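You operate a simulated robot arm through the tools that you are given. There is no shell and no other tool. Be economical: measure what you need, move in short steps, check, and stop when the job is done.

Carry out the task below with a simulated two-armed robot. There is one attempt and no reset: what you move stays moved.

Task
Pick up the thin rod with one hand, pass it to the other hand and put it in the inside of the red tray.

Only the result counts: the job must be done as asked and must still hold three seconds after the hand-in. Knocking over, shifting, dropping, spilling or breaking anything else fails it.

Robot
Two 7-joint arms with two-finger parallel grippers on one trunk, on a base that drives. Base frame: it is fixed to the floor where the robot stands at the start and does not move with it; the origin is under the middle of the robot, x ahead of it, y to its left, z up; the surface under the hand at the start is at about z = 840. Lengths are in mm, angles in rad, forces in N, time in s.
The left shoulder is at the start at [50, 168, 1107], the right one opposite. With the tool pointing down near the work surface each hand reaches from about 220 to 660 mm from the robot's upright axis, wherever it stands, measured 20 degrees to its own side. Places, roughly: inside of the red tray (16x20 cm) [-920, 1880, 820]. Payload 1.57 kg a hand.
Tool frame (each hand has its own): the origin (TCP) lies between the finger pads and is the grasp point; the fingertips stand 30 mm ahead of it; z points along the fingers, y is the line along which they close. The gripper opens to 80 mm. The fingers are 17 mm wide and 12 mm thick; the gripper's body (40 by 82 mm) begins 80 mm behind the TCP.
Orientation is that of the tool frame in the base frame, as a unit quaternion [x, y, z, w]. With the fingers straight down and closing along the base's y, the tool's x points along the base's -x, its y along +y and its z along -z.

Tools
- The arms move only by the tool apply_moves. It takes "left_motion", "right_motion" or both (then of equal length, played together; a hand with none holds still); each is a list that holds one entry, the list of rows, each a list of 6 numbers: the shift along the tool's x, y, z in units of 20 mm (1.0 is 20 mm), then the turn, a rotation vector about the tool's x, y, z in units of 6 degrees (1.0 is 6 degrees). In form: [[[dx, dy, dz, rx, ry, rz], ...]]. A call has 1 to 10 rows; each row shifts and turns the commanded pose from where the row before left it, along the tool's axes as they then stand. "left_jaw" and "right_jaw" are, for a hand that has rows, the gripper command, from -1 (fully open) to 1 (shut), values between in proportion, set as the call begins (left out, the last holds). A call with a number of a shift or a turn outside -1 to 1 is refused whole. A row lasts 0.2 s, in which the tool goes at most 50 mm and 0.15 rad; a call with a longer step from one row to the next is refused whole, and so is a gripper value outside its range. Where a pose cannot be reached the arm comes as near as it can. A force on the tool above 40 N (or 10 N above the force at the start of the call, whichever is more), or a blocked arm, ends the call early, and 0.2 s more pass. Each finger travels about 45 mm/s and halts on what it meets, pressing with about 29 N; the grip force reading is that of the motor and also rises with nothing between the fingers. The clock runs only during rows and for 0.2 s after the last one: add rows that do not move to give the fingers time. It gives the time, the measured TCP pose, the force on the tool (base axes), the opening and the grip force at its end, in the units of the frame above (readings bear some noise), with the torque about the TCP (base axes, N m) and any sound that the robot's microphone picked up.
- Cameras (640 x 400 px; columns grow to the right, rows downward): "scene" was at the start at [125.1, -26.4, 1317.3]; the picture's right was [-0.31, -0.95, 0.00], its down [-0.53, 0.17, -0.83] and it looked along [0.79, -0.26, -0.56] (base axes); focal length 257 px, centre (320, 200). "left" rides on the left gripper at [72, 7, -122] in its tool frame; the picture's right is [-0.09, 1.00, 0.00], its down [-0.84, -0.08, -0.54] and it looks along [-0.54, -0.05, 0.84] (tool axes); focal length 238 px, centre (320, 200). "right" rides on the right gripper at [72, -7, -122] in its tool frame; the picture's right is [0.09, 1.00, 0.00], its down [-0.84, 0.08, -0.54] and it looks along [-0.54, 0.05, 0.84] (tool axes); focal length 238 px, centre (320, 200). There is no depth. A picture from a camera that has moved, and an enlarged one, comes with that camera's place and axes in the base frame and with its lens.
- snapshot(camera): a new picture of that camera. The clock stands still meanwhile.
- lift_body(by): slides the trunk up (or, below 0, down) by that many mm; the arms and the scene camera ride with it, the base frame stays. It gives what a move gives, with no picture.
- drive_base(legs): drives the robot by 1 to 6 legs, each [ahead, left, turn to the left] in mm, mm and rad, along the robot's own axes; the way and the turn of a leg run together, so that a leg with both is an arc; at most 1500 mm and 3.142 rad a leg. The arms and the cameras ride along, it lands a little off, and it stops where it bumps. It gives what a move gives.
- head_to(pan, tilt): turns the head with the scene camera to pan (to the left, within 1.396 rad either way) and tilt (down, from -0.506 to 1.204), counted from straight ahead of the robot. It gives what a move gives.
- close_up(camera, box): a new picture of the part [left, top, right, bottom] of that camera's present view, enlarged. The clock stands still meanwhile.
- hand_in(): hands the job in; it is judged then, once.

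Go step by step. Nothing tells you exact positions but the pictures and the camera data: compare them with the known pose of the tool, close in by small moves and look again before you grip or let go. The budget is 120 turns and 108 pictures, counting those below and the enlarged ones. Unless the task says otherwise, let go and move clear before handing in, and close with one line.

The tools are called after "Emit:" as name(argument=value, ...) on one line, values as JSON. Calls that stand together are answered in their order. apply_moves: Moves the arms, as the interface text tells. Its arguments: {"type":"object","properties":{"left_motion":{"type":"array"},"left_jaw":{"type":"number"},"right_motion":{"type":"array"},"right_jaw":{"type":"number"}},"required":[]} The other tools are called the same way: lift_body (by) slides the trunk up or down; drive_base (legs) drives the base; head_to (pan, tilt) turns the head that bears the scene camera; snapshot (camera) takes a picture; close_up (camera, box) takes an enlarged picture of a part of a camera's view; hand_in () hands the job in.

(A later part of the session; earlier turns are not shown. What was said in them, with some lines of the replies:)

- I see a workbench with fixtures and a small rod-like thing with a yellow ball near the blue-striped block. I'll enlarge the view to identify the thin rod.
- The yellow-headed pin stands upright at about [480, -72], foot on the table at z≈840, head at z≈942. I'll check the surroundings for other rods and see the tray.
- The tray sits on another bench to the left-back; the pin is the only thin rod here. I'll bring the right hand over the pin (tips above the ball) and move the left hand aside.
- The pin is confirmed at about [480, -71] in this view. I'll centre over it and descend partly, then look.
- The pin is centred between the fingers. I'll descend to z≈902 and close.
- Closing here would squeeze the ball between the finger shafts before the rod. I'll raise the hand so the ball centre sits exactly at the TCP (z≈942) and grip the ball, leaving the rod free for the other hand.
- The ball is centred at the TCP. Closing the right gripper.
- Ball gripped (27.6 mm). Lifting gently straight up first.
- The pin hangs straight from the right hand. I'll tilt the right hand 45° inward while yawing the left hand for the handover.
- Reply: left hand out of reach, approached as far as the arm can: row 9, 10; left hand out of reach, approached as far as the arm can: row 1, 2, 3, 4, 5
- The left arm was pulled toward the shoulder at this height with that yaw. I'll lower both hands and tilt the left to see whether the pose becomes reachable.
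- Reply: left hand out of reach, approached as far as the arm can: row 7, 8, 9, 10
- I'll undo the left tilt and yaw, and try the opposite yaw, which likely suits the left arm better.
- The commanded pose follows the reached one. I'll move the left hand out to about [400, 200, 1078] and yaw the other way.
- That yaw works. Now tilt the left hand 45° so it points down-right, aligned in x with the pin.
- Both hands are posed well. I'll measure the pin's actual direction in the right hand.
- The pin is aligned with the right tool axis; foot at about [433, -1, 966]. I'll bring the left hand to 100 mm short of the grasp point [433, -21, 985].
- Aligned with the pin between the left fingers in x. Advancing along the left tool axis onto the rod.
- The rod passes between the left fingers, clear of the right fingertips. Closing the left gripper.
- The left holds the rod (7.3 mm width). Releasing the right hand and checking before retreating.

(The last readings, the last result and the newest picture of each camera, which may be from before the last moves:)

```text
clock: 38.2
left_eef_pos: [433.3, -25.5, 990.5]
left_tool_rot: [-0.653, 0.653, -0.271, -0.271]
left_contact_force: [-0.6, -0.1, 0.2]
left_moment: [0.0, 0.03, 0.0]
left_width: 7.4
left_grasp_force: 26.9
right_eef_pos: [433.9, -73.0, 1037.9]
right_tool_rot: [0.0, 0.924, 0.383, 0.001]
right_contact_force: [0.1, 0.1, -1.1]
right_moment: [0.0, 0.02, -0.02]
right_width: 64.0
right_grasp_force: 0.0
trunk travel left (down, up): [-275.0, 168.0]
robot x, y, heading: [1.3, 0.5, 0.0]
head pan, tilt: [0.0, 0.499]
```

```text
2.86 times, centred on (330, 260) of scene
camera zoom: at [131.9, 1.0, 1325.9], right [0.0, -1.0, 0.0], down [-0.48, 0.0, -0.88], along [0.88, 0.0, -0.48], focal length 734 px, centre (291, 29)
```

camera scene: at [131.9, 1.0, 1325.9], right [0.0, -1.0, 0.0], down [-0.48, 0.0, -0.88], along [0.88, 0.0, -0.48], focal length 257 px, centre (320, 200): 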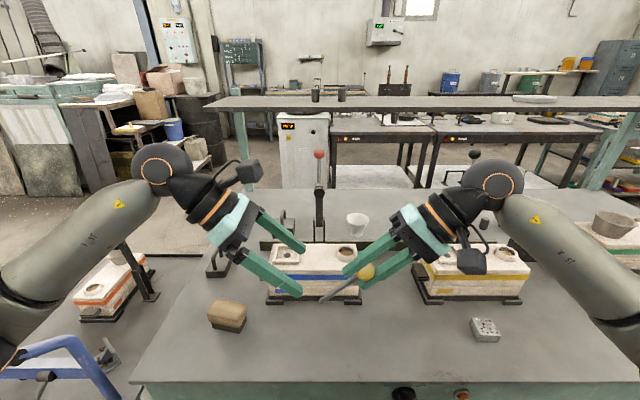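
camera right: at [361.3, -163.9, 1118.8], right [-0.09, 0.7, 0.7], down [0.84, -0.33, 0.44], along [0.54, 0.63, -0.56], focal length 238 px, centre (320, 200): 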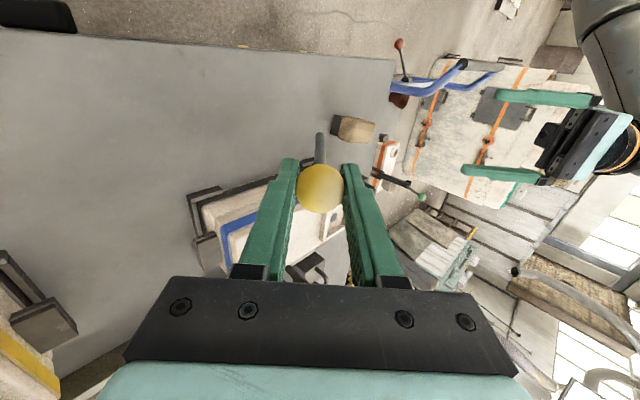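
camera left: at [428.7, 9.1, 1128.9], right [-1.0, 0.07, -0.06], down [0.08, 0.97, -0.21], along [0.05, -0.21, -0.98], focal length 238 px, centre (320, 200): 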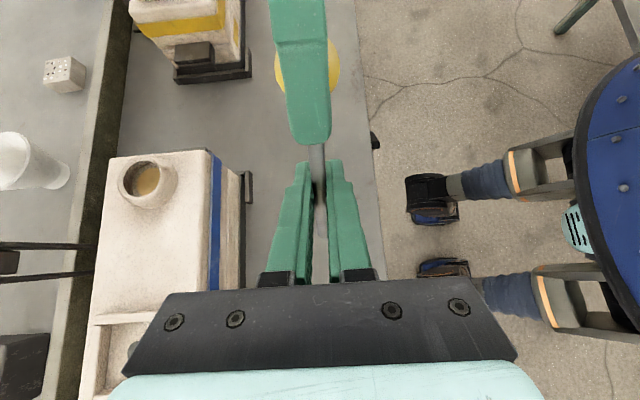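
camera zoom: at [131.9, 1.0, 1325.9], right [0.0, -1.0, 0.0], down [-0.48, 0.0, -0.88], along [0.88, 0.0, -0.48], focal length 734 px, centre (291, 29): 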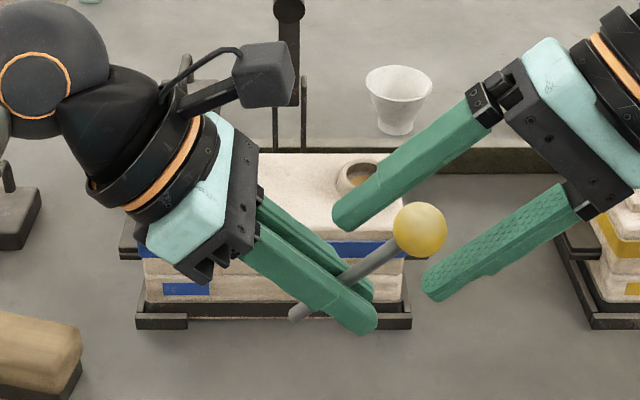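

The left holds the pin alone. Retreating the right hand along its axis, then straightening it.

Emit:
apply_moves(right_motion=[[[0, 0, -1, 0, 0, 0], [0, 0, -1, 0, 0, 0], [0, 0, -1, 0, 0, 0], [0, 0, -1, 0, 0, 0], [0, 0, -1, 0, 0, 0], [0, 0, -1, 0, 0, 0], [0, 0, -1, 0, 0, 0], [0, 0, -1, 0, 0, 0], [0, 0, 0, 0, 0, 0]]])

Emit:
apply_moves(right_motion=[[[0.5, 0, 0, 0.75, 0, 0], [0.5, 0, 0, 0.75, 0, 0], [0.5, 0, 0, 0.75, 0, 0], [0.5, 0, 0, 0.75, 0, 0], [0.5, 0, 0, 0.75, 0, 0], [0.5, 0, 0, 0.75, 0, 0], [0, 0, 0, 0.75, 0, 0], [0, 0, 0, 0.75, 0, 0], [0, 0, 0, 0.75, 0, 0], [0, 0, 0, 0.75, 0, 0]]], left_motion=[[[-0.5, 0, -0.8, 0, 0, 0], [-0.5, 0, -0.8, 0, 0, 0], [-0.5, 0, -0.8, 0, 0, 0], [-0.5, 0, -0.8, 0, 0, 0], [-0.5, 0, -0.8, 0, 0, 0], [-0.5, 0, -0.8, 0, 0, 0], [-0.5, 0, -0.8, 0, 0, 0], [0, 0, 0, 0, 0, 0], [0, 0, 0, 0, 0, 0], [0, 0, 0, 0, 0, 0]]])

Emit:
snapshot(camera="scene")

```text
clock: 40.2
left_eef_pos: [434.7, -24.8, 990.9]
left_tool_rot: [0.654, -0.653, 0.272, 0.27]
left_contact_force: [0.9, -1.0, 0.0]
left_moment: [0.04, 0.02, 0.02]
left_width: 7.6
left_grasp_force: 27.1
right_eef_pos: [431.8, -187.2, 1149.1]
right_tool_rot: [0.0, 0.924, 0.384, 0.0]
right_contact_force: [0.6, -0.3, 0.5]
right_moment: [0.01, 0.05, -0.04]
right_width: 64.0
right_grasp_force: 0.0
trunk travel left (down, up): [-275.0, 168.0]
robot x, y, heading: [0.2, 2.5, -0.001]
head pan, tilt: [0.0, 0.499]
```

```text
clock: 42.4
left_eef_pos: [433.6, 104.2, 1017.3]
left_tool_rot: [-0.653, 0.654, -0.27, -0.271]
left_contact_force: [0.3, 0.5, -0.6]
left_moment: [0.02, -0.03, -0.03]
left_width: 7.3
left_grasp_force: 27.1
right_eef_pos: [371.2, -184.8, 1151.3]
right_tool_rot: [0.0, 1.0, 0.0, 0.0]
right_contact_force: [0.2, -0.1, -0.1]
right_moment: [0.01, 0.0, 0.0]
right_width: 63.9
right_grasp_force: 0.1
trunk travel left (down, up): [-275.0, 168.0]
robot x, y, heading: [-2.5, -0.3, -0.002]
head pan, tilt: [0.0, 0.499]
```

```text
77 pictures are left
camera scene: at [131.8, 1.2, 1325.9], right [0.0, -1.0, 0.0], down [-0.48, 0.0, -0.88], along [0.88, 0.0, -0.48], focal length 257 px, centre (320, 200)
```

scene: 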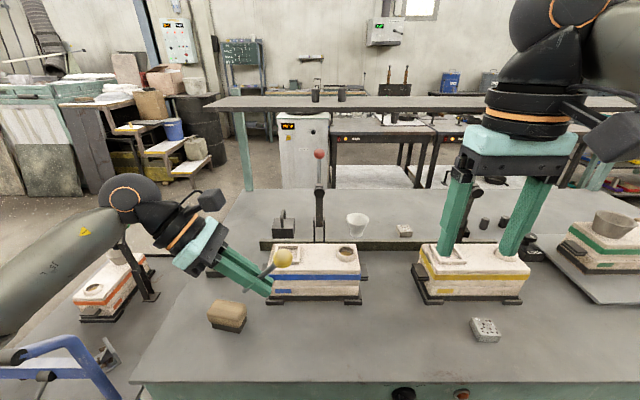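

Now bring the left hand to pointing straight down (rod horizontal) and tuck both in for driving.

Emit:
apply_moves(left_motion=[[[0, 0, 0, 0, -0.75, 0], [0, 0, 0, 0, -0.75, 0], [0, 0, 0, 0, -0.75, 0], [0, 0, 0, 0, -0.75, 0], [0, 0, 0, 0, -0.75, 0], [0, 0, 0, 0, -0.75, 0], [0, 0, 0, 0, -0.75, 0], [0, 0, 0, 0, -0.75, 0], [0, 0, 0, 0, -0.75, 0], [0, 0, 0, 0, -0.75, 0]]], right_motion=[[[0.3, -0.5, 0, 0, 0, 0], [0.3, -0.5, 0, 0, 0, 0], [0.3, -0.5, 0, 0, 0, 0], [0.3, -0.5, 0, 0, 0, 0], [0.3, -0.5, 0, 0, 0, 0], [0, 0, 0, 0, 0, 0], [0, 0, 0, 0, 0, 0], [0, 0, 0, 0, 0, 0], [0, 0, 0, 0, 0, 0], [0, 0, 0, 0, 0, 0]]])

Emit:
apply_moves(left_motion=[[[-0.5, 0.5, -0.5, 0, 0, 0], [-0.5, 0.5, -0.5, 0, 0, 0], [-0.5, 0.5, -0.5, 0, 0, 0], [-0.5, 0.5, -0.5, 0, 0, 0], [-0.5, 0.5, -0.5, 0, 0, 0], [-0.5, 0.5, -0.5, 0, 0, 0], [0, 0.5, -0.5, 0, 0, 0], [0, 0.5, -0.5, 0, 0, 0]]])

Emit:
head_to(pan=1.39, tilt=0.5)

Emit:
snapshot(camera="scene")

Emit:
snapshot(camera="left")

```text
clock: 44.6
left_eef_pos: [433.7, 104.1, 1018.8]
left_tool_rot: [0.708, -0.706, 0.0, -0.001]
left_contact_force: [-0.8, 0.2, -1.0]
left_moment: [0.04, 0.0, 0.04]
left_width: 7.4
left_grasp_force: 26.9
right_eef_pos: [340.4, -237.4, 1150.6]
right_tool_rot: [0.0, 1.0, 0.0, -0.001]
right_contact_force: [0.1, 0.7, 0.4]
right_moment: [0.0, 0.04, 0.0]
right_width: 64.2
right_grasp_force: 0.0
trunk travel left (down, up): [-275.0, 168.0]
robot x, y, heading: [-0.9, -0.5, -0.001]
head pan, tilt: [0.0, 0.499]
```

```text
clock: 46.4
left_eef_pos: [352.2, 162.3, 1100.0]
left_tool_rot: [-0.707, 0.707, 0.0, 0.001]
left_contact_force: [0.4, -0.3, -0.7]
left_moment: [-0.01, 0.01, 0.0]
left_width: 7.3
left_grasp_force: 27.2
right_eef_pos: [340.1, -236.6, 1149.8]
right_tool_rot: [0.0, 1.0, 0.0, 0.0]
right_contact_force: [-0.4, 0.1, 0.5]
right_moment: [-0.03, 0.02, 0.01]
right_width: 63.8
right_grasp_force: 0.1
trunk travel left (down, up): [-275.0, 168.0]
robot x, y, heading: [0.7, -0.4, -0.0]
head pan, tilt: [0.0, 0.499]
```

```text
clock: 47.9
left_eef_pos: [353.2, 162.6, 1099.3]
left_tool_rot: [0.708, -0.706, -0.001, 0.0]
left_contact_force: [0.0, -0.6, -0.4]
left_moment: [0.01, -0.01, 0.03]
left_width: 7.5
left_grasp_force: 27.1
right_eef_pos: [340.9, -236.0, 1150.3]
right_tool_rot: [0.0, 1.0, 0.0, 0.0]
right_contact_force: [-0.4, -0.9, -0.4]
right_moment: [0.0, 0.02, -0.03]
right_width: 64.0
right_grasp_force: 0.1
trunk travel left (down, up): [-275.0, 168.0]
robot x, y, heading: [0.4, 1.6, -0.001]
head pan, tilt: [1.389, 0.499]
```

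```text
76 pictures are left
camera scene: at [57.4, 90.5, 1325.9], right [0.98, -0.18, 0.0], down [-0.09, -0.47, -0.88], along [0.16, 0.86, -0.48], focal length 257 px, centre (320, 200)
```

scene: 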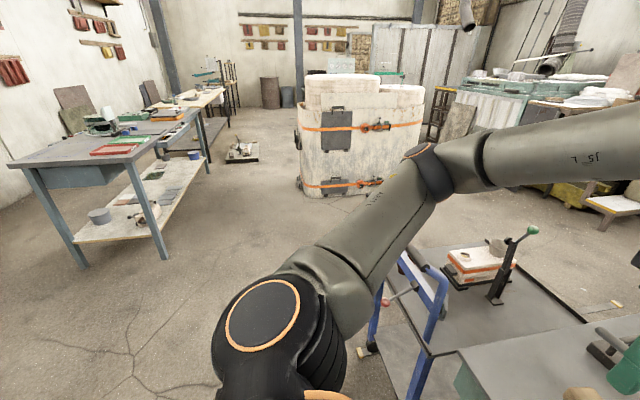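

```text
75 pictures are left
camera left: at [347.1, 89.1, 1221.6], right [-1.0, 0.09, 0.0], down [0.08, 0.84, 0.54], along [0.05, 0.54, -0.84], focal length 238 px, centre (320, 200)
```

left: 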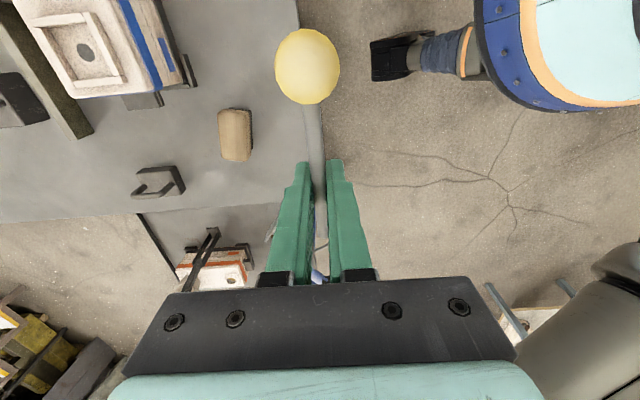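

The tray bench is ahead-left: its front edge near y≈1735, right edge near x≈-760. I'll turn left 90° in place first, then look for obstacles before driving.

Emit:
drive_base(legs=[[-60, 0, 0], [0, 0, 1.571]])

Emit:
head_to(pan=1.1, tilt=0.6)

Emit:
snapshot(camera="scene")

Emit:
head_to(pan=0.2, tilt=0.5)

Emit:
snapshot(camera="scene")

```text
clock: 52.8
left_eef_pos: [-226.6, 351.1, 1098.9]
left_tool_rot: [1.0, 0.007, 0.0, 0.0]
left_contact_force: [0.0, -0.5, -0.6]
left_moment: [0.01, 0.03, 0.0]
left_width: 7.5
left_grasp_force: 26.8
right_eef_pos: [171.2, 342.9, 1150.1]
right_tool_rot: [0.712, -0.703, 0.0, 0.0]
right_contact_force: [0.1, -0.7, -0.8]
right_moment: [-0.03, -0.03, 0.01]
right_width: 63.8
right_grasp_force: 0.0
trunk travel left (down, up): [-275.0, 168.0]
robot x, y, heading: [-58.3, -1.8, 1.58]
head pan, tilt: [1.389, 0.499]
```

```text
clock: 53.5
left_eef_pos: [-226.7, 349.7, 1099.6]
left_tool_rot: [1.0, 0.007, 0.0, 0.001]
left_contact_force: [0.3, -0.2, -1.3]
left_moment: [0.02, -0.01, 0.03]
left_width: 7.4
left_grasp_force: 26.3
right_eef_pos: [171.6, 342.2, 1149.3]
right_tool_rot: [0.711, -0.703, 0.0, 0.0]
right_contact_force: [-0.1, 0.0, 0.1]
right_moment: [-0.01, -0.02, 0.01]
right_width: 64.1
right_grasp_force: 0.1
trunk travel left (down, up): [-275.0, 168.0]
robot x, y, heading: [-58.6, 0.8, 1.583]
head pan, tilt: [1.1, 0.6]
```

```text
74 pictures are left
camera scene: at [-139.4, 80.1, 1316.8], right [0.44, 0.9, 0.0], down [0.51, -0.25, -0.83], along [-0.74, 0.36, -0.56], focal length 257 px, centre (320, 200)
```

scene: 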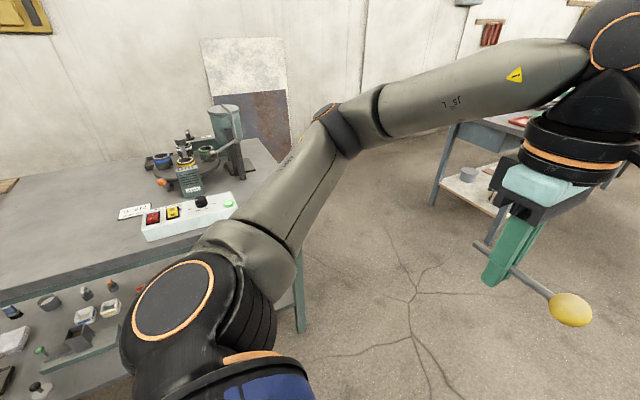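

```text
clock: 54.8
left_eef_pos: [-227.8, 349.6, 1099.1]
left_tool_rot: [1.0, 0.007, 0.0, 0.0]
left_contact_force: [-0.5, 0.0, -0.4]
left_moment: [-0.01, 0.01, -0.01]
left_width: 7.7
left_grasp_force: 26.9
right_eef_pos: [172.4, 343.3, 1149.9]
right_tool_rot: [0.711, -0.703, 0.0, 0.0]
right_contact_force: [0.1, 0.8, 0.3]
right_moment: [0.0, -0.01, 0.0]
right_width: 64.0
right_grasp_force: 0.1
trunk travel left (down, up): [-275.0, 168.0]
robot x, y, heading: [-60.8, -2.4, 1.583]
head pan, tilt: [0.201, 0.499]
```

```text
73 pictures are left
camera scene: at [-79.5, 130.0, 1325.9], right [0.98, 0.21, 0.0], down [0.1, -0.47, -0.88], along [-0.19, 0.86, -0.48], focal length 257 px, centre (320, 200)
```

scene: 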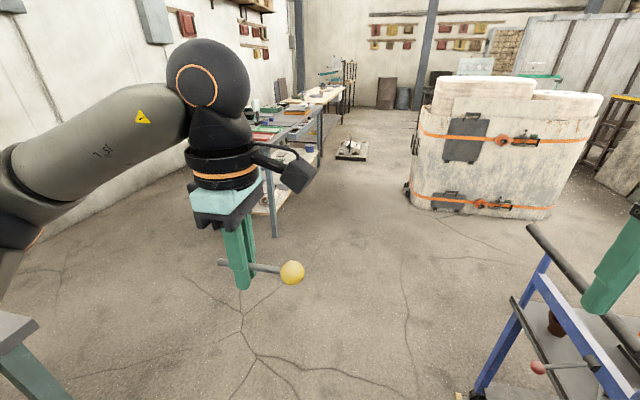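

A table corner sits at about [-740, 345] on the left and the trolley on the right; the corridor between is open. I'll strafe slightly left, drive forward past both, then strafe left before the tray bench.

Emit:
drive_base(legs=[[0, 170, 0], [900, 0, 0]])

Emit:
head_to(pan=0.6, tilt=0.55)

Emit:
snapshot(camera="scene")

```text
clock: 61.1
left_eef_pos: [-410.0, 1229.3, 1097.9]
left_tool_rot: [1.0, 0.011, 0.0, 0.0]
left_contact_force: [-0.3, 1.0, -0.8]
left_moment: [0.01, 0.02, -0.02]
left_width: 7.6
left_grasp_force: 27.2
right_eef_pos: [-11.0, 1225.1, 1149.9]
right_tool_rot: [0.714, -0.701, 0.0, 0.0]
right_contact_force: [-1.1, 0.8, -0.4]
right_moment: [-0.01, 0.04, 0.0]
right_width: 63.9
right_grasp_force: 0.0
trunk travel left (down, up): [-275.0, 168.0]
robot x, y, heading: [-240.8, 880.5, 1.59]
head pan, tilt: [0.201, 0.499]
```

```text
clock: 62.0
left_eef_pos: [-410.1, 1229.8, 1099.6]
left_tool_rot: [1.0, 0.011, 0.0, 0.0]
left_contact_force: [-0.8, 0.8, -0.9]
left_moment: [0.01, -0.01, 0.01]
left_width: 7.6
left_grasp_force: 26.9
right_eef_pos: [-11.8, 1225.6, 1150.1]
right_tool_rot: [0.714, -0.7, 0.0, 0.0]
right_contact_force: [-0.7, -0.1, 0.0]
right_moment: [-0.03, -0.03, 0.01]
right_width: 64.1
right_grasp_force: 0.0
trunk travel left (down, up): [-275.0, 168.0]
robot x, y, heading: [-240.1, 880.0, 1.588]
head pan, tilt: [0.6, 0.55]
```

```text
72 pictures are left
camera scene: at [-293.5, 995.1, 1321.3], right [0.81, 0.58, 0.0], down [0.3, -0.43, -0.85], along [-0.49, 0.69, -0.52], focal length 257 px, centre (320, 200)
```

scene: 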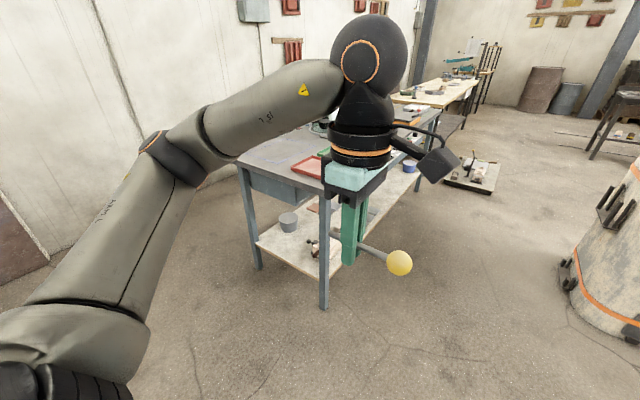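

The way is clear. Strafing left then approaching the bench front.

Emit:
drive_base(legs=[[0, 460, -0.017], [400, 0, 0]])

Emit:
head_to(pan=0.35, tilt=0.75)

Emit:
snapshot(camera="scene")

Emit:
snapshot(camera="left")

```text
clock: 68.5
left_eef_pos: [-861.4, 1612.5, 1099.6]
left_tool_rot: [1.0, 0.009, 0.0, 0.0]
left_contact_force: [0.2, 0.0, 0.1]
left_moment: [-0.05, 0.05, -0.03]
left_width: 7.4
left_grasp_force: 26.6
right_eef_pos: [-462.1, 1606.1, 1149.3]
right_tool_rot: [0.713, -0.701, 0.0, 0.001]
right_contact_force: [-0.3, -0.3, 0.9]
right_moment: [0.03, -0.02, 0.01]
right_width: 63.8
right_grasp_force: 0.0
trunk travel left (down, up): [-275.0, 168.0]
robot x, y, heading: [-694.2, 1261.2, 1.593]
head pan, tilt: [0.6, 0.55]
```

```text
clock: 69.2
left_eef_pos: [-860.1, 1611.2, 1100.3]
left_tool_rot: [1.0, 0.01, 0.0, 0.0]
left_contact_force: [-0.2, 0.2, 0.7]
left_moment: [0.0, -0.01, -0.01]
left_width: 7.5
left_grasp_force: 26.9
right_eef_pos: [-462.5, 1607.3, 1151.0]
right_tool_rot: [0.713, -0.701, 0.0, -0.001]
right_contact_force: [-0.7, 0.7, -0.2]
right_moment: [0.01, -0.02, -0.02]
right_width: 63.9
right_grasp_force: 0.1
trunk travel left (down, up): [-275.0, 168.0]
robot x, y, heading: [-696.0, 1264.4, 1.585]
head pan, tilt: [0.351, 0.75]
```

```text
71 pictures are left
camera scene: at [-722.6, 1380.6, 1304.0], right [0.93, 0.36, 0.0], down [0.25, -0.64, -0.73], along [-0.26, 0.68, -0.68], focal length 257 px, centre (320, 200)
```

scene: 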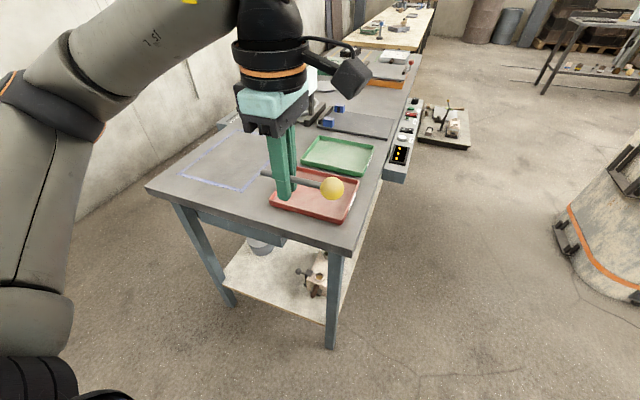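

```text
70 pictures are left
camera left: at [-787.3, 1605.4, 1221.8], right [-0.07, -1.0, 0.0], down [-0.84, 0.06, 0.54], along [-0.54, 0.04, -0.84], focal length 238 px, centre (320, 200)
```

left: 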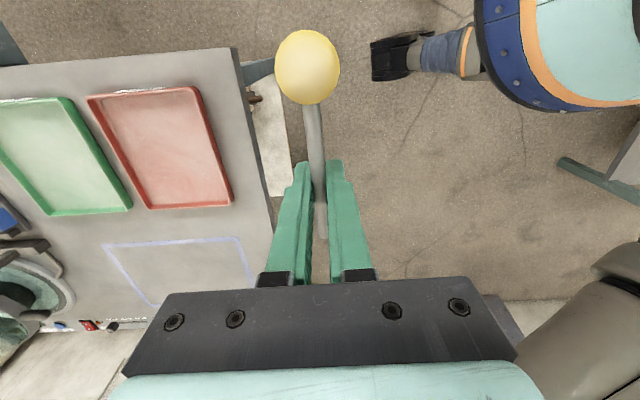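

The tray spans about x -1034..-826, y 1795..1966, centre [-930, 1880]. I'll drive 90 mm closer, then carry the pin over the tray at a safe height.

Emit:
drive_base(legs=[[90, 0, 0]])

Emit:
apply_moves(left_motion=[[[-0.43, -0.9, 0, 0, 0, 0], [-0.43, -0.9, 0, 0, 0, 0], [-0.43, -0.9, 0, 0, 0, 0], [-0.43, -0.9, 0, 0, 0, 0], [-0.43, -0.9, 0, 0, 0, 0], [-0.43, -0.9, 0, 0, 0, 0], [-0.43, -0.9, 0, 0, 0, 0], [-0.43, -0.9, 0, 0, 0, 0], [-0.43, -0.9, 0, 0, 0, 0], [-0.43, -0.9, 0, 0, 0, 0]]])

Emit:
snapshot(camera="left")

Emit:
snapshot(camera="scene")

```text
clock: 70.3
left_eef_pos: [-862.3, 1700.5, 1098.1]
left_tool_rot: [1.0, 0.01, 0.001, 0.0]
left_contact_force: [-0.5, -0.3, -0.3]
left_moment: [0.02, 0.05, -0.03]
left_width: 7.6
left_grasp_force: 26.9
right_eef_pos: [-463.8, 1696.0, 1150.0]
right_tool_rot: [0.714, -0.7, 0.0, 0.0]
right_contact_force: [0.0, 0.7, -0.3]
right_moment: [-0.02, -0.01, -0.04]
right_width: 63.9
right_grasp_force: 0.1
trunk travel left (down, up): [-275.0, 168.0]
robot x, y, heading: [-693.5, 1352.8, 1.59]
head pan, tilt: [0.351, 0.75]
```

```text
clock: 72.5
left_eef_pos: [-953.5, 1878.5, 1099.2]
left_tool_rot: [1.0, 0.009, 0.001, 0.0]
left_contact_force: [0.2, 0.0, 0.1]
left_moment: [0.02, 0.01, 0.01]
left_width: 7.4
left_grasp_force: 27.1
right_eef_pos: [-464.9, 1695.5, 1150.5]
right_tool_rot: [0.713, -0.701, 0.001, 0.0]
right_contact_force: [-0.1, -0.3, 0.3]
right_moment: [-0.01, -0.03, 0.03]
right_width: 63.9
right_grasp_force: 0.0
trunk travel left (down, up): [-275.0, 168.0]
robot x, y, heading: [-696.2, 1348.9, 1.59]
head pan, tilt: [0.351, 0.75]
```

```text
69 pictures are left
camera left: at [-879.7, 1872.3, 1222.2], right [-0.07, -1.0, 0.0], down [-0.84, 0.06, 0.54], along [-0.54, 0.04, -0.84], focal length 238 px, centre (320, 200)
```

left: 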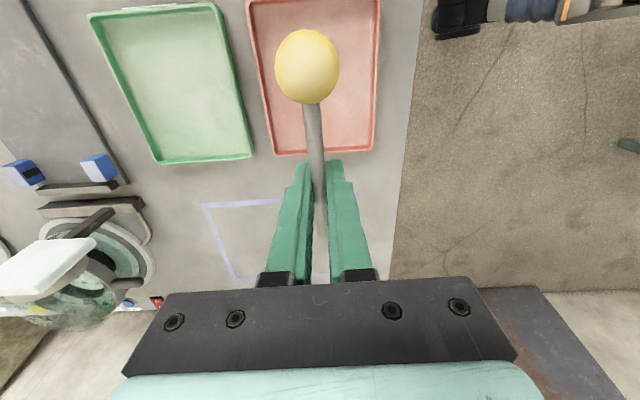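

```text
68 pictures are left
camera scene: at [-724.2, 1469.3, 1303.9], right [0.93, 0.36, 0.0], down [0.25, -0.64, -0.73], along [-0.26, 0.68, -0.68], focal length 257 px, centre (320, 200)
```

scene: 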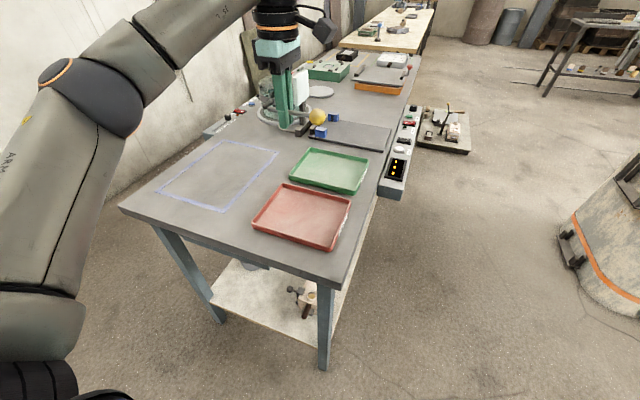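

The hand is over the tray centre. Descending 190 mm with a slight tilt (ball side down), then checking.

Emit:
apply_moves(left_motion=[[[0.02, 0, 1, 0, 0, 0], [0.02, 0, 1, 0, 0, 0], [0.02, 0, 1, 0, 0, 0], [0.02, 0, 1, 0, 0, 0], [0.02, 0, 1, 0, 0, 0], [0.02, 0, 1, 0, 0, 0], [0.02, 0, 1, 0, 0, 0], [0.02, 0, 1, 0, 0, 0], [0.02, 0, 1, 0, 0, 0], [0, 0, 0.5, 0, 0, 0]]])

Emit:
apply_moves(left_motion=[[[0, 0, 0, 0, -0.6, 0], [0, 0, 0, 0, -0.6, 0], [0, 0, 0, 0, -0.5, 0], [0, 0, 0, 0, 0, 0]]])

Emit:
close_up(camera="scene", box=[210, 130, 400, 270])

Emit:
snapshot(camera="left")

```text
clock: 74.7
left_eef_pos: [-950.9, 1880.0, 909.3]
left_tool_rot: [1.0, 0.009, 0.001, -0.001]
left_contact_force: [-0.5, -0.7, 0.9]
left_moment: [-0.02, 0.02, -0.02]
left_width: 7.6
left_grasp_force: 26.6
right_eef_pos: [-464.4, 1695.3, 1150.2]
right_tool_rot: [0.714, -0.7, 0.0, -0.001]
right_contact_force: [0.0, -0.2, 0.7]
right_moment: [-0.01, -0.02, 0.01]
right_width: 63.9
right_grasp_force: 0.0
trunk travel left (down, up): [-275.0, 168.0]
robot x, y, heading: [-696.5, 1351.6, 1.586]
head pan, tilt: [0.351, 0.75]
```

```text
clock: 75.7
left_eef_pos: [-949.4, 1878.0, 909.4]
left_tool_rot: [0.996, 0.009, -0.09, 0.0]
left_contact_force: [0.8, -0.5, -0.4]
left_moment: [0.0, 0.06, -0.01]
left_width: 7.3
left_grasp_force: 26.3
right_eef_pos: [-465.2, 1696.4, 1150.6]
right_tool_rot: [0.713, -0.701, 0.0, 0.0]
right_contact_force: [-1.4, 0.3, 0.5]
right_moment: [0.02, 0.05, 0.0]
right_width: 64.2
right_grasp_force: 0.1
trunk travel left (down, up): [-275.0, 168.0]
robot x, y, heading: [-697.4, 1351.0, 1.589]
head pan, tilt: [0.351, 0.75]
```

```text
2.86 times, centred on (305, 200) of scene
camera zoom: at [-724.3, 1469.1, 1303.9], right [0.93, 0.36, 0.0], down [0.25, -0.64, -0.73], along [-0.26, 0.68, -0.68], focal length 734 px, centre (363, 200)
```

zoom: 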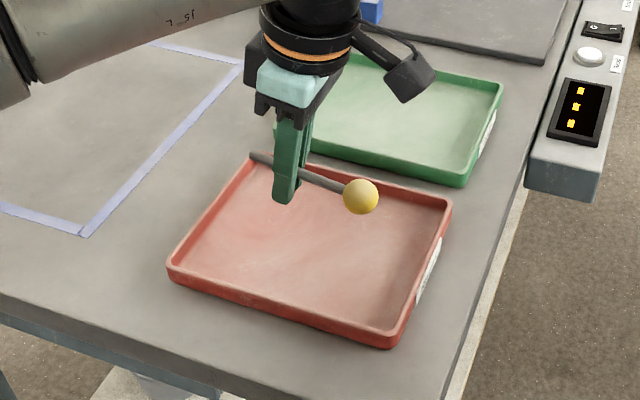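

```text
66 pictures are left
camera left: at [-854.9, 1873.1, 1017.2], right [-0.07, -1.0, 0.02], down [-0.73, 0.06, 0.68], along [-0.68, 0.04, -0.73], focal length 238 px, centre (320, 200)
```

left: 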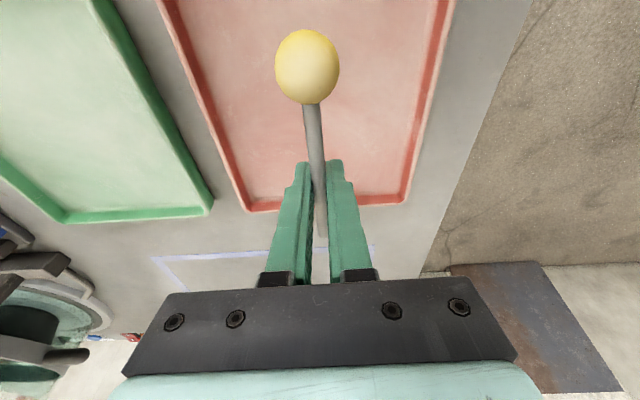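

Well inside the tray laterally. Continuing down in small steps toward the floor, watching the force.

Emit:
apply_moves(left_motion=[[[0.1, 0, 0.6, 0, 0, 0], [0.1, 0, 0.6, 0, 0, 0], [0.1, 0, 0.5, 0, 0, 0], [0.07, 0, 0.4, 0, 0, 0], [0, 0, 0, 0, 0, 0]]])

Emit:
close_up(camera="scene", box=[230, 160, 370, 260])

```text
clock: 76.9
left_eef_pos: [-948.7, 1878.6, 867.4]
left_tool_rot: [0.996, 0.01, -0.089, 0.001]
left_contact_force: [0.1, -0.1, 0.2]
left_moment: [-0.04, 0.02, 0.01]
left_width: 7.5
left_grasp_force: 27.2
right_eef_pos: [-463.9, 1695.3, 1150.4]
right_tool_rot: [0.714, -0.7, -0.001, 0.001]
right_contact_force: [0.4, 0.3, -0.3]
right_moment: [0.04, -0.02, 0.0]
right_width: 64.2
right_grasp_force: 0.0
trunk travel left (down, up): [-275.0, 168.0]
robot x, y, heading: [-695.2, 1351.0, 1.589]
head pan, tilt: [0.351, 0.75]
```

```text
4.00 times, centred on (300, 210) of scene
camera zoom: at [-724.2, 1469.1, 1303.9], right [0.93, 0.36, 0.0], down [0.25, -0.64, -0.73], along [-0.26, 0.68, -0.68], focal length 1028 px, centre (400, 160)
```

zoom: 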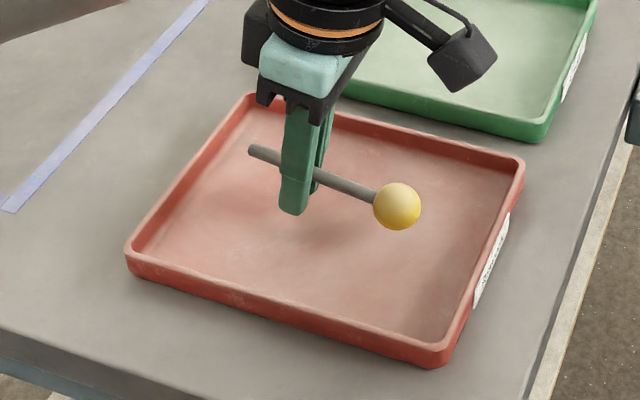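

Still some centimetres above the floor. Lowering by 14 mm more.

Emit:
apply_moves(left_motion=[[[0.04, 0, 0.25, 0, 0, 0], [0.04, 0, 0.25, 0, 0, 0], [0.03, 0, 0.2, 0, 0, 0], [0, 0, 0, 0, 0, 0]]])

Emit:
close_up(camera="scene", box=[230, 160, 370, 260])

```text
clock: 77.9
left_eef_pos: [-950.1, 1877.6, 855.7]
left_tool_rot: [0.996, 0.009, -0.089, -0.004]
left_contact_force: [-3.1, -2.0, 22.9]
left_moment: [-0.15, 0.07, -0.38]
left_width: 7.5
left_grasp_force: 26.7
right_eef_pos: [-463.4, 1693.7, 1150.9]
right_tool_rot: [0.714, -0.7, -0.001, -0.001]
right_contact_force: [0.6, -0.4, -0.2]
right_moment: [0.01, -0.01, 0.02]
right_width: 63.8
right_grasp_force: 0.1
trunk travel left (down, up): [-275.0, 168.0]
robot x, y, heading: [-696.0, 1351.0, 1.591]
head pan, tilt: [0.351, 0.75]
```

```text
4.00 times, centred on (300, 210) of scene
camera zoom: at [-723.5, 1466.8, 1304.6], right [0.93, 0.36, 0.0], down [0.25, -0.63, -0.73], along [-0.26, 0.68, -0.68], focal length 1028 px, centre (400, 160)
```

zoom: 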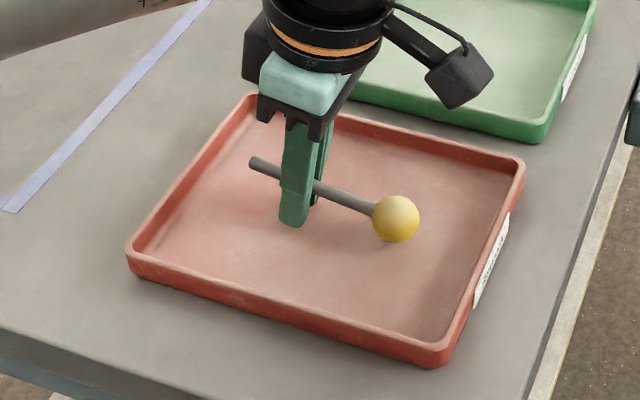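

The fingertips touch the tray floor (≈825), the ball just a few mm above it. Easing up 3 mm, then opening the left gripper partly.

Emit:
apply_moves(left_motion=[[[-0.03, 0, -0.16, 0, 0, 0], [0, 0, 0, 0, 0, 0]]])

Emit:
apply_moves(left_motion=[[[0, 0, 0, 0, 0, 0], [0, 0, 0, 0, 0, 0], [0, 0, 0, 0, 0, 0], [0, 0, 0, 0, 0, 0], [0, 0, 0, 0, 0, 0]]], left_jaw=0.2)

Emit:
close_up(camera="scene", box=[230, 160, 370, 260])

Emit:
snapshot(camera="left")

```text
clock: 78.5
left_eef_pos: [-950.4, 1876.7, 856.8]
left_tool_rot: [0.996, 0.01, -0.089, -0.001]
left_contact_force: [-2.9, 6.0, 13.0]
left_moment: [0.16, 0.09, -0.03]
left_width: 7.6
left_grasp_force: 27.5
right_eef_pos: [-462.9, 1694.8, 1151.1]
right_tool_rot: [0.714, -0.701, 0.0, -0.001]
right_contact_force: [-0.6, 0.4, -0.3]
right_moment: [0.03, 0.02, 0.01]
right_width: 63.7
right_grasp_force: 0.0
trunk travel left (down, up): [-275.0, 168.0]
robot x, y, heading: [-696.5, 1349.1, 1.587]
head pan, tilt: [0.351, 0.75]
```

```text
clock: 79.7
left_eef_pos: [-948.6, 1878.7, 856.4]
left_tool_rot: [0.996, 0.01, -0.09, 0.0]
left_contact_force: [0.7, 11.6, 12.0]
left_moment: [0.18, -0.06, 0.07]
left_width: 21.5
left_grasp_force: 0.0
right_eef_pos: [-463.9, 1695.0, 1149.8]
right_tool_rot: [0.713, -0.701, 0.0, 0.0]
right_contact_force: [0.9, -0.2, -0.8]
right_moment: [0.0, 0.01, 0.03]
right_width: 63.9
right_grasp_force: 0.0
trunk travel left (down, up): [-275.0, 168.0]
robot x, y, heading: [-692.6, 1350.3, 1.586]
head pan, tilt: [0.351, 0.75]
```

```text
4.00 times, centred on (300, 210) of scene
camera zoom: at [-723.6, 1469.1, 1304.0], right [0.93, 0.36, 0.0], down [0.25, -0.64, -0.73], along [-0.26, 0.68, -0.68], focal length 1028 px, centre (400, 160)
```

zoom: 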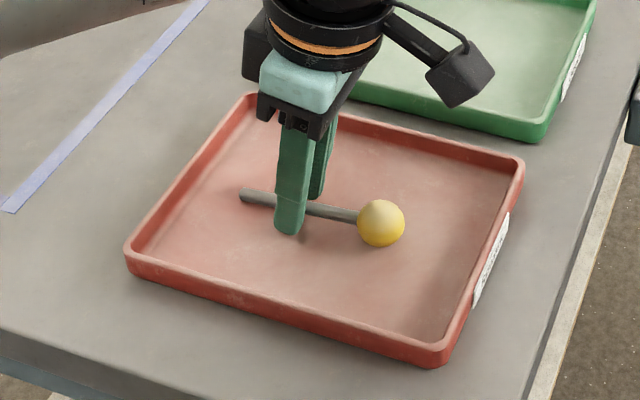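

```text
62 pictures are left
camera left: at [-855.1, 1872.3, 964.5], right [-0.07, -1.0, 0.01], down [-0.73, 0.06, 0.68], along [-0.68, 0.04, -0.73], focal length 238 px, centre (320, 200)
```

left: 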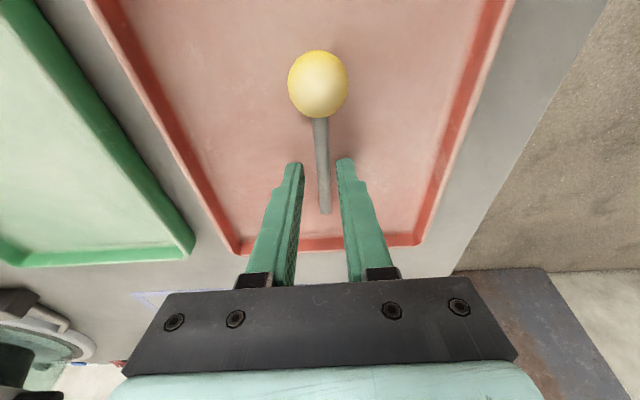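

The pin lies in the tray. Raising the hand straight up and clear.

Emit:
apply_moves(left_motion=[[[-0.05, 0, -0.3, 0, 0, 0], [-0.05, 0, -0.3, 0, 0, 0], [-0.1, 0, -0.6, 0, 0, 0], [-0.17, 0, -0.98, 0, 0, 0], [-0.17, 0, -0.98, 0, 0, 0], [-0.17, 0, -0.98, 0, 0, 0], [-0.17, 0, -0.98, 0, 0, 0], [-0.17, 0, -0.98, 0, 0, 0], [-0.17, 0, -0.98, 0, 0, 0], [-0.17, 0, -0.98, 0, 0, 0]]])

Emit:
close_up(camera="scene", box=[210, 130, 400, 270])

```text
clock: 81.9
left_eef_pos: [-946.1, 1877.5, 1019.7]
left_tool_rot: [0.996, 0.01, -0.088, 0.001]
left_contact_force: [-0.1, -0.3, 1.1]
left_moment: [0.01, 0.01, -0.01]
left_width: 32.2
left_grasp_force: 0.0
right_eef_pos: [-464.0, 1694.8, 1150.1]
right_tool_rot: [0.713, -0.701, 0.0, 0.0]
right_contact_force: [-0.1, 0.2, 0.8]
right_moment: [0.0, -0.02, -0.03]
right_width: 63.9
right_grasp_force: 0.1
trunk travel left (down, up): [-275.0, 168.0]
robot x, y, heading: [-696.8, 1347.5, 1.59]
head pan, tilt: [0.351, 0.75]
```

```text
2.86 times, centred on (305, 200) of scene
camera zoom: at [-724.1, 1468.9, 1303.9], right [0.93, 0.36, 0.0], down [0.25, -0.64, -0.73], along [-0.26, 0.68, -0.68], focal length 734 px, centre (363, 200)
```

zoom: 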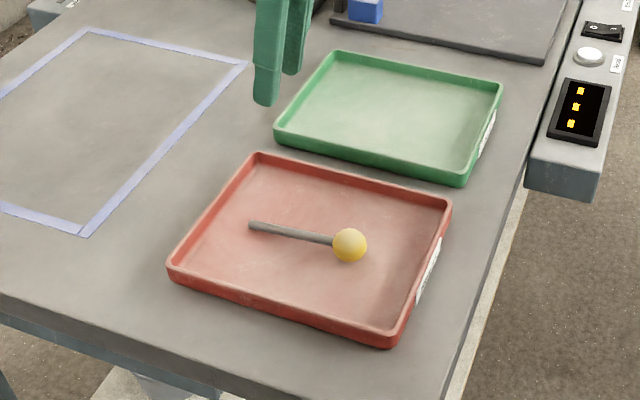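

The pin lies at rest in the middle of the red tray, and both hands are clear. Handing in.

Emit:
hand_in()

```text
The job is handed in.
```

The right hand picked up the thin rod (the yellow-headed pin) and passed it to the left hand. It now lies at rest inside the red tray, with both hands clear, and the job is handed in.
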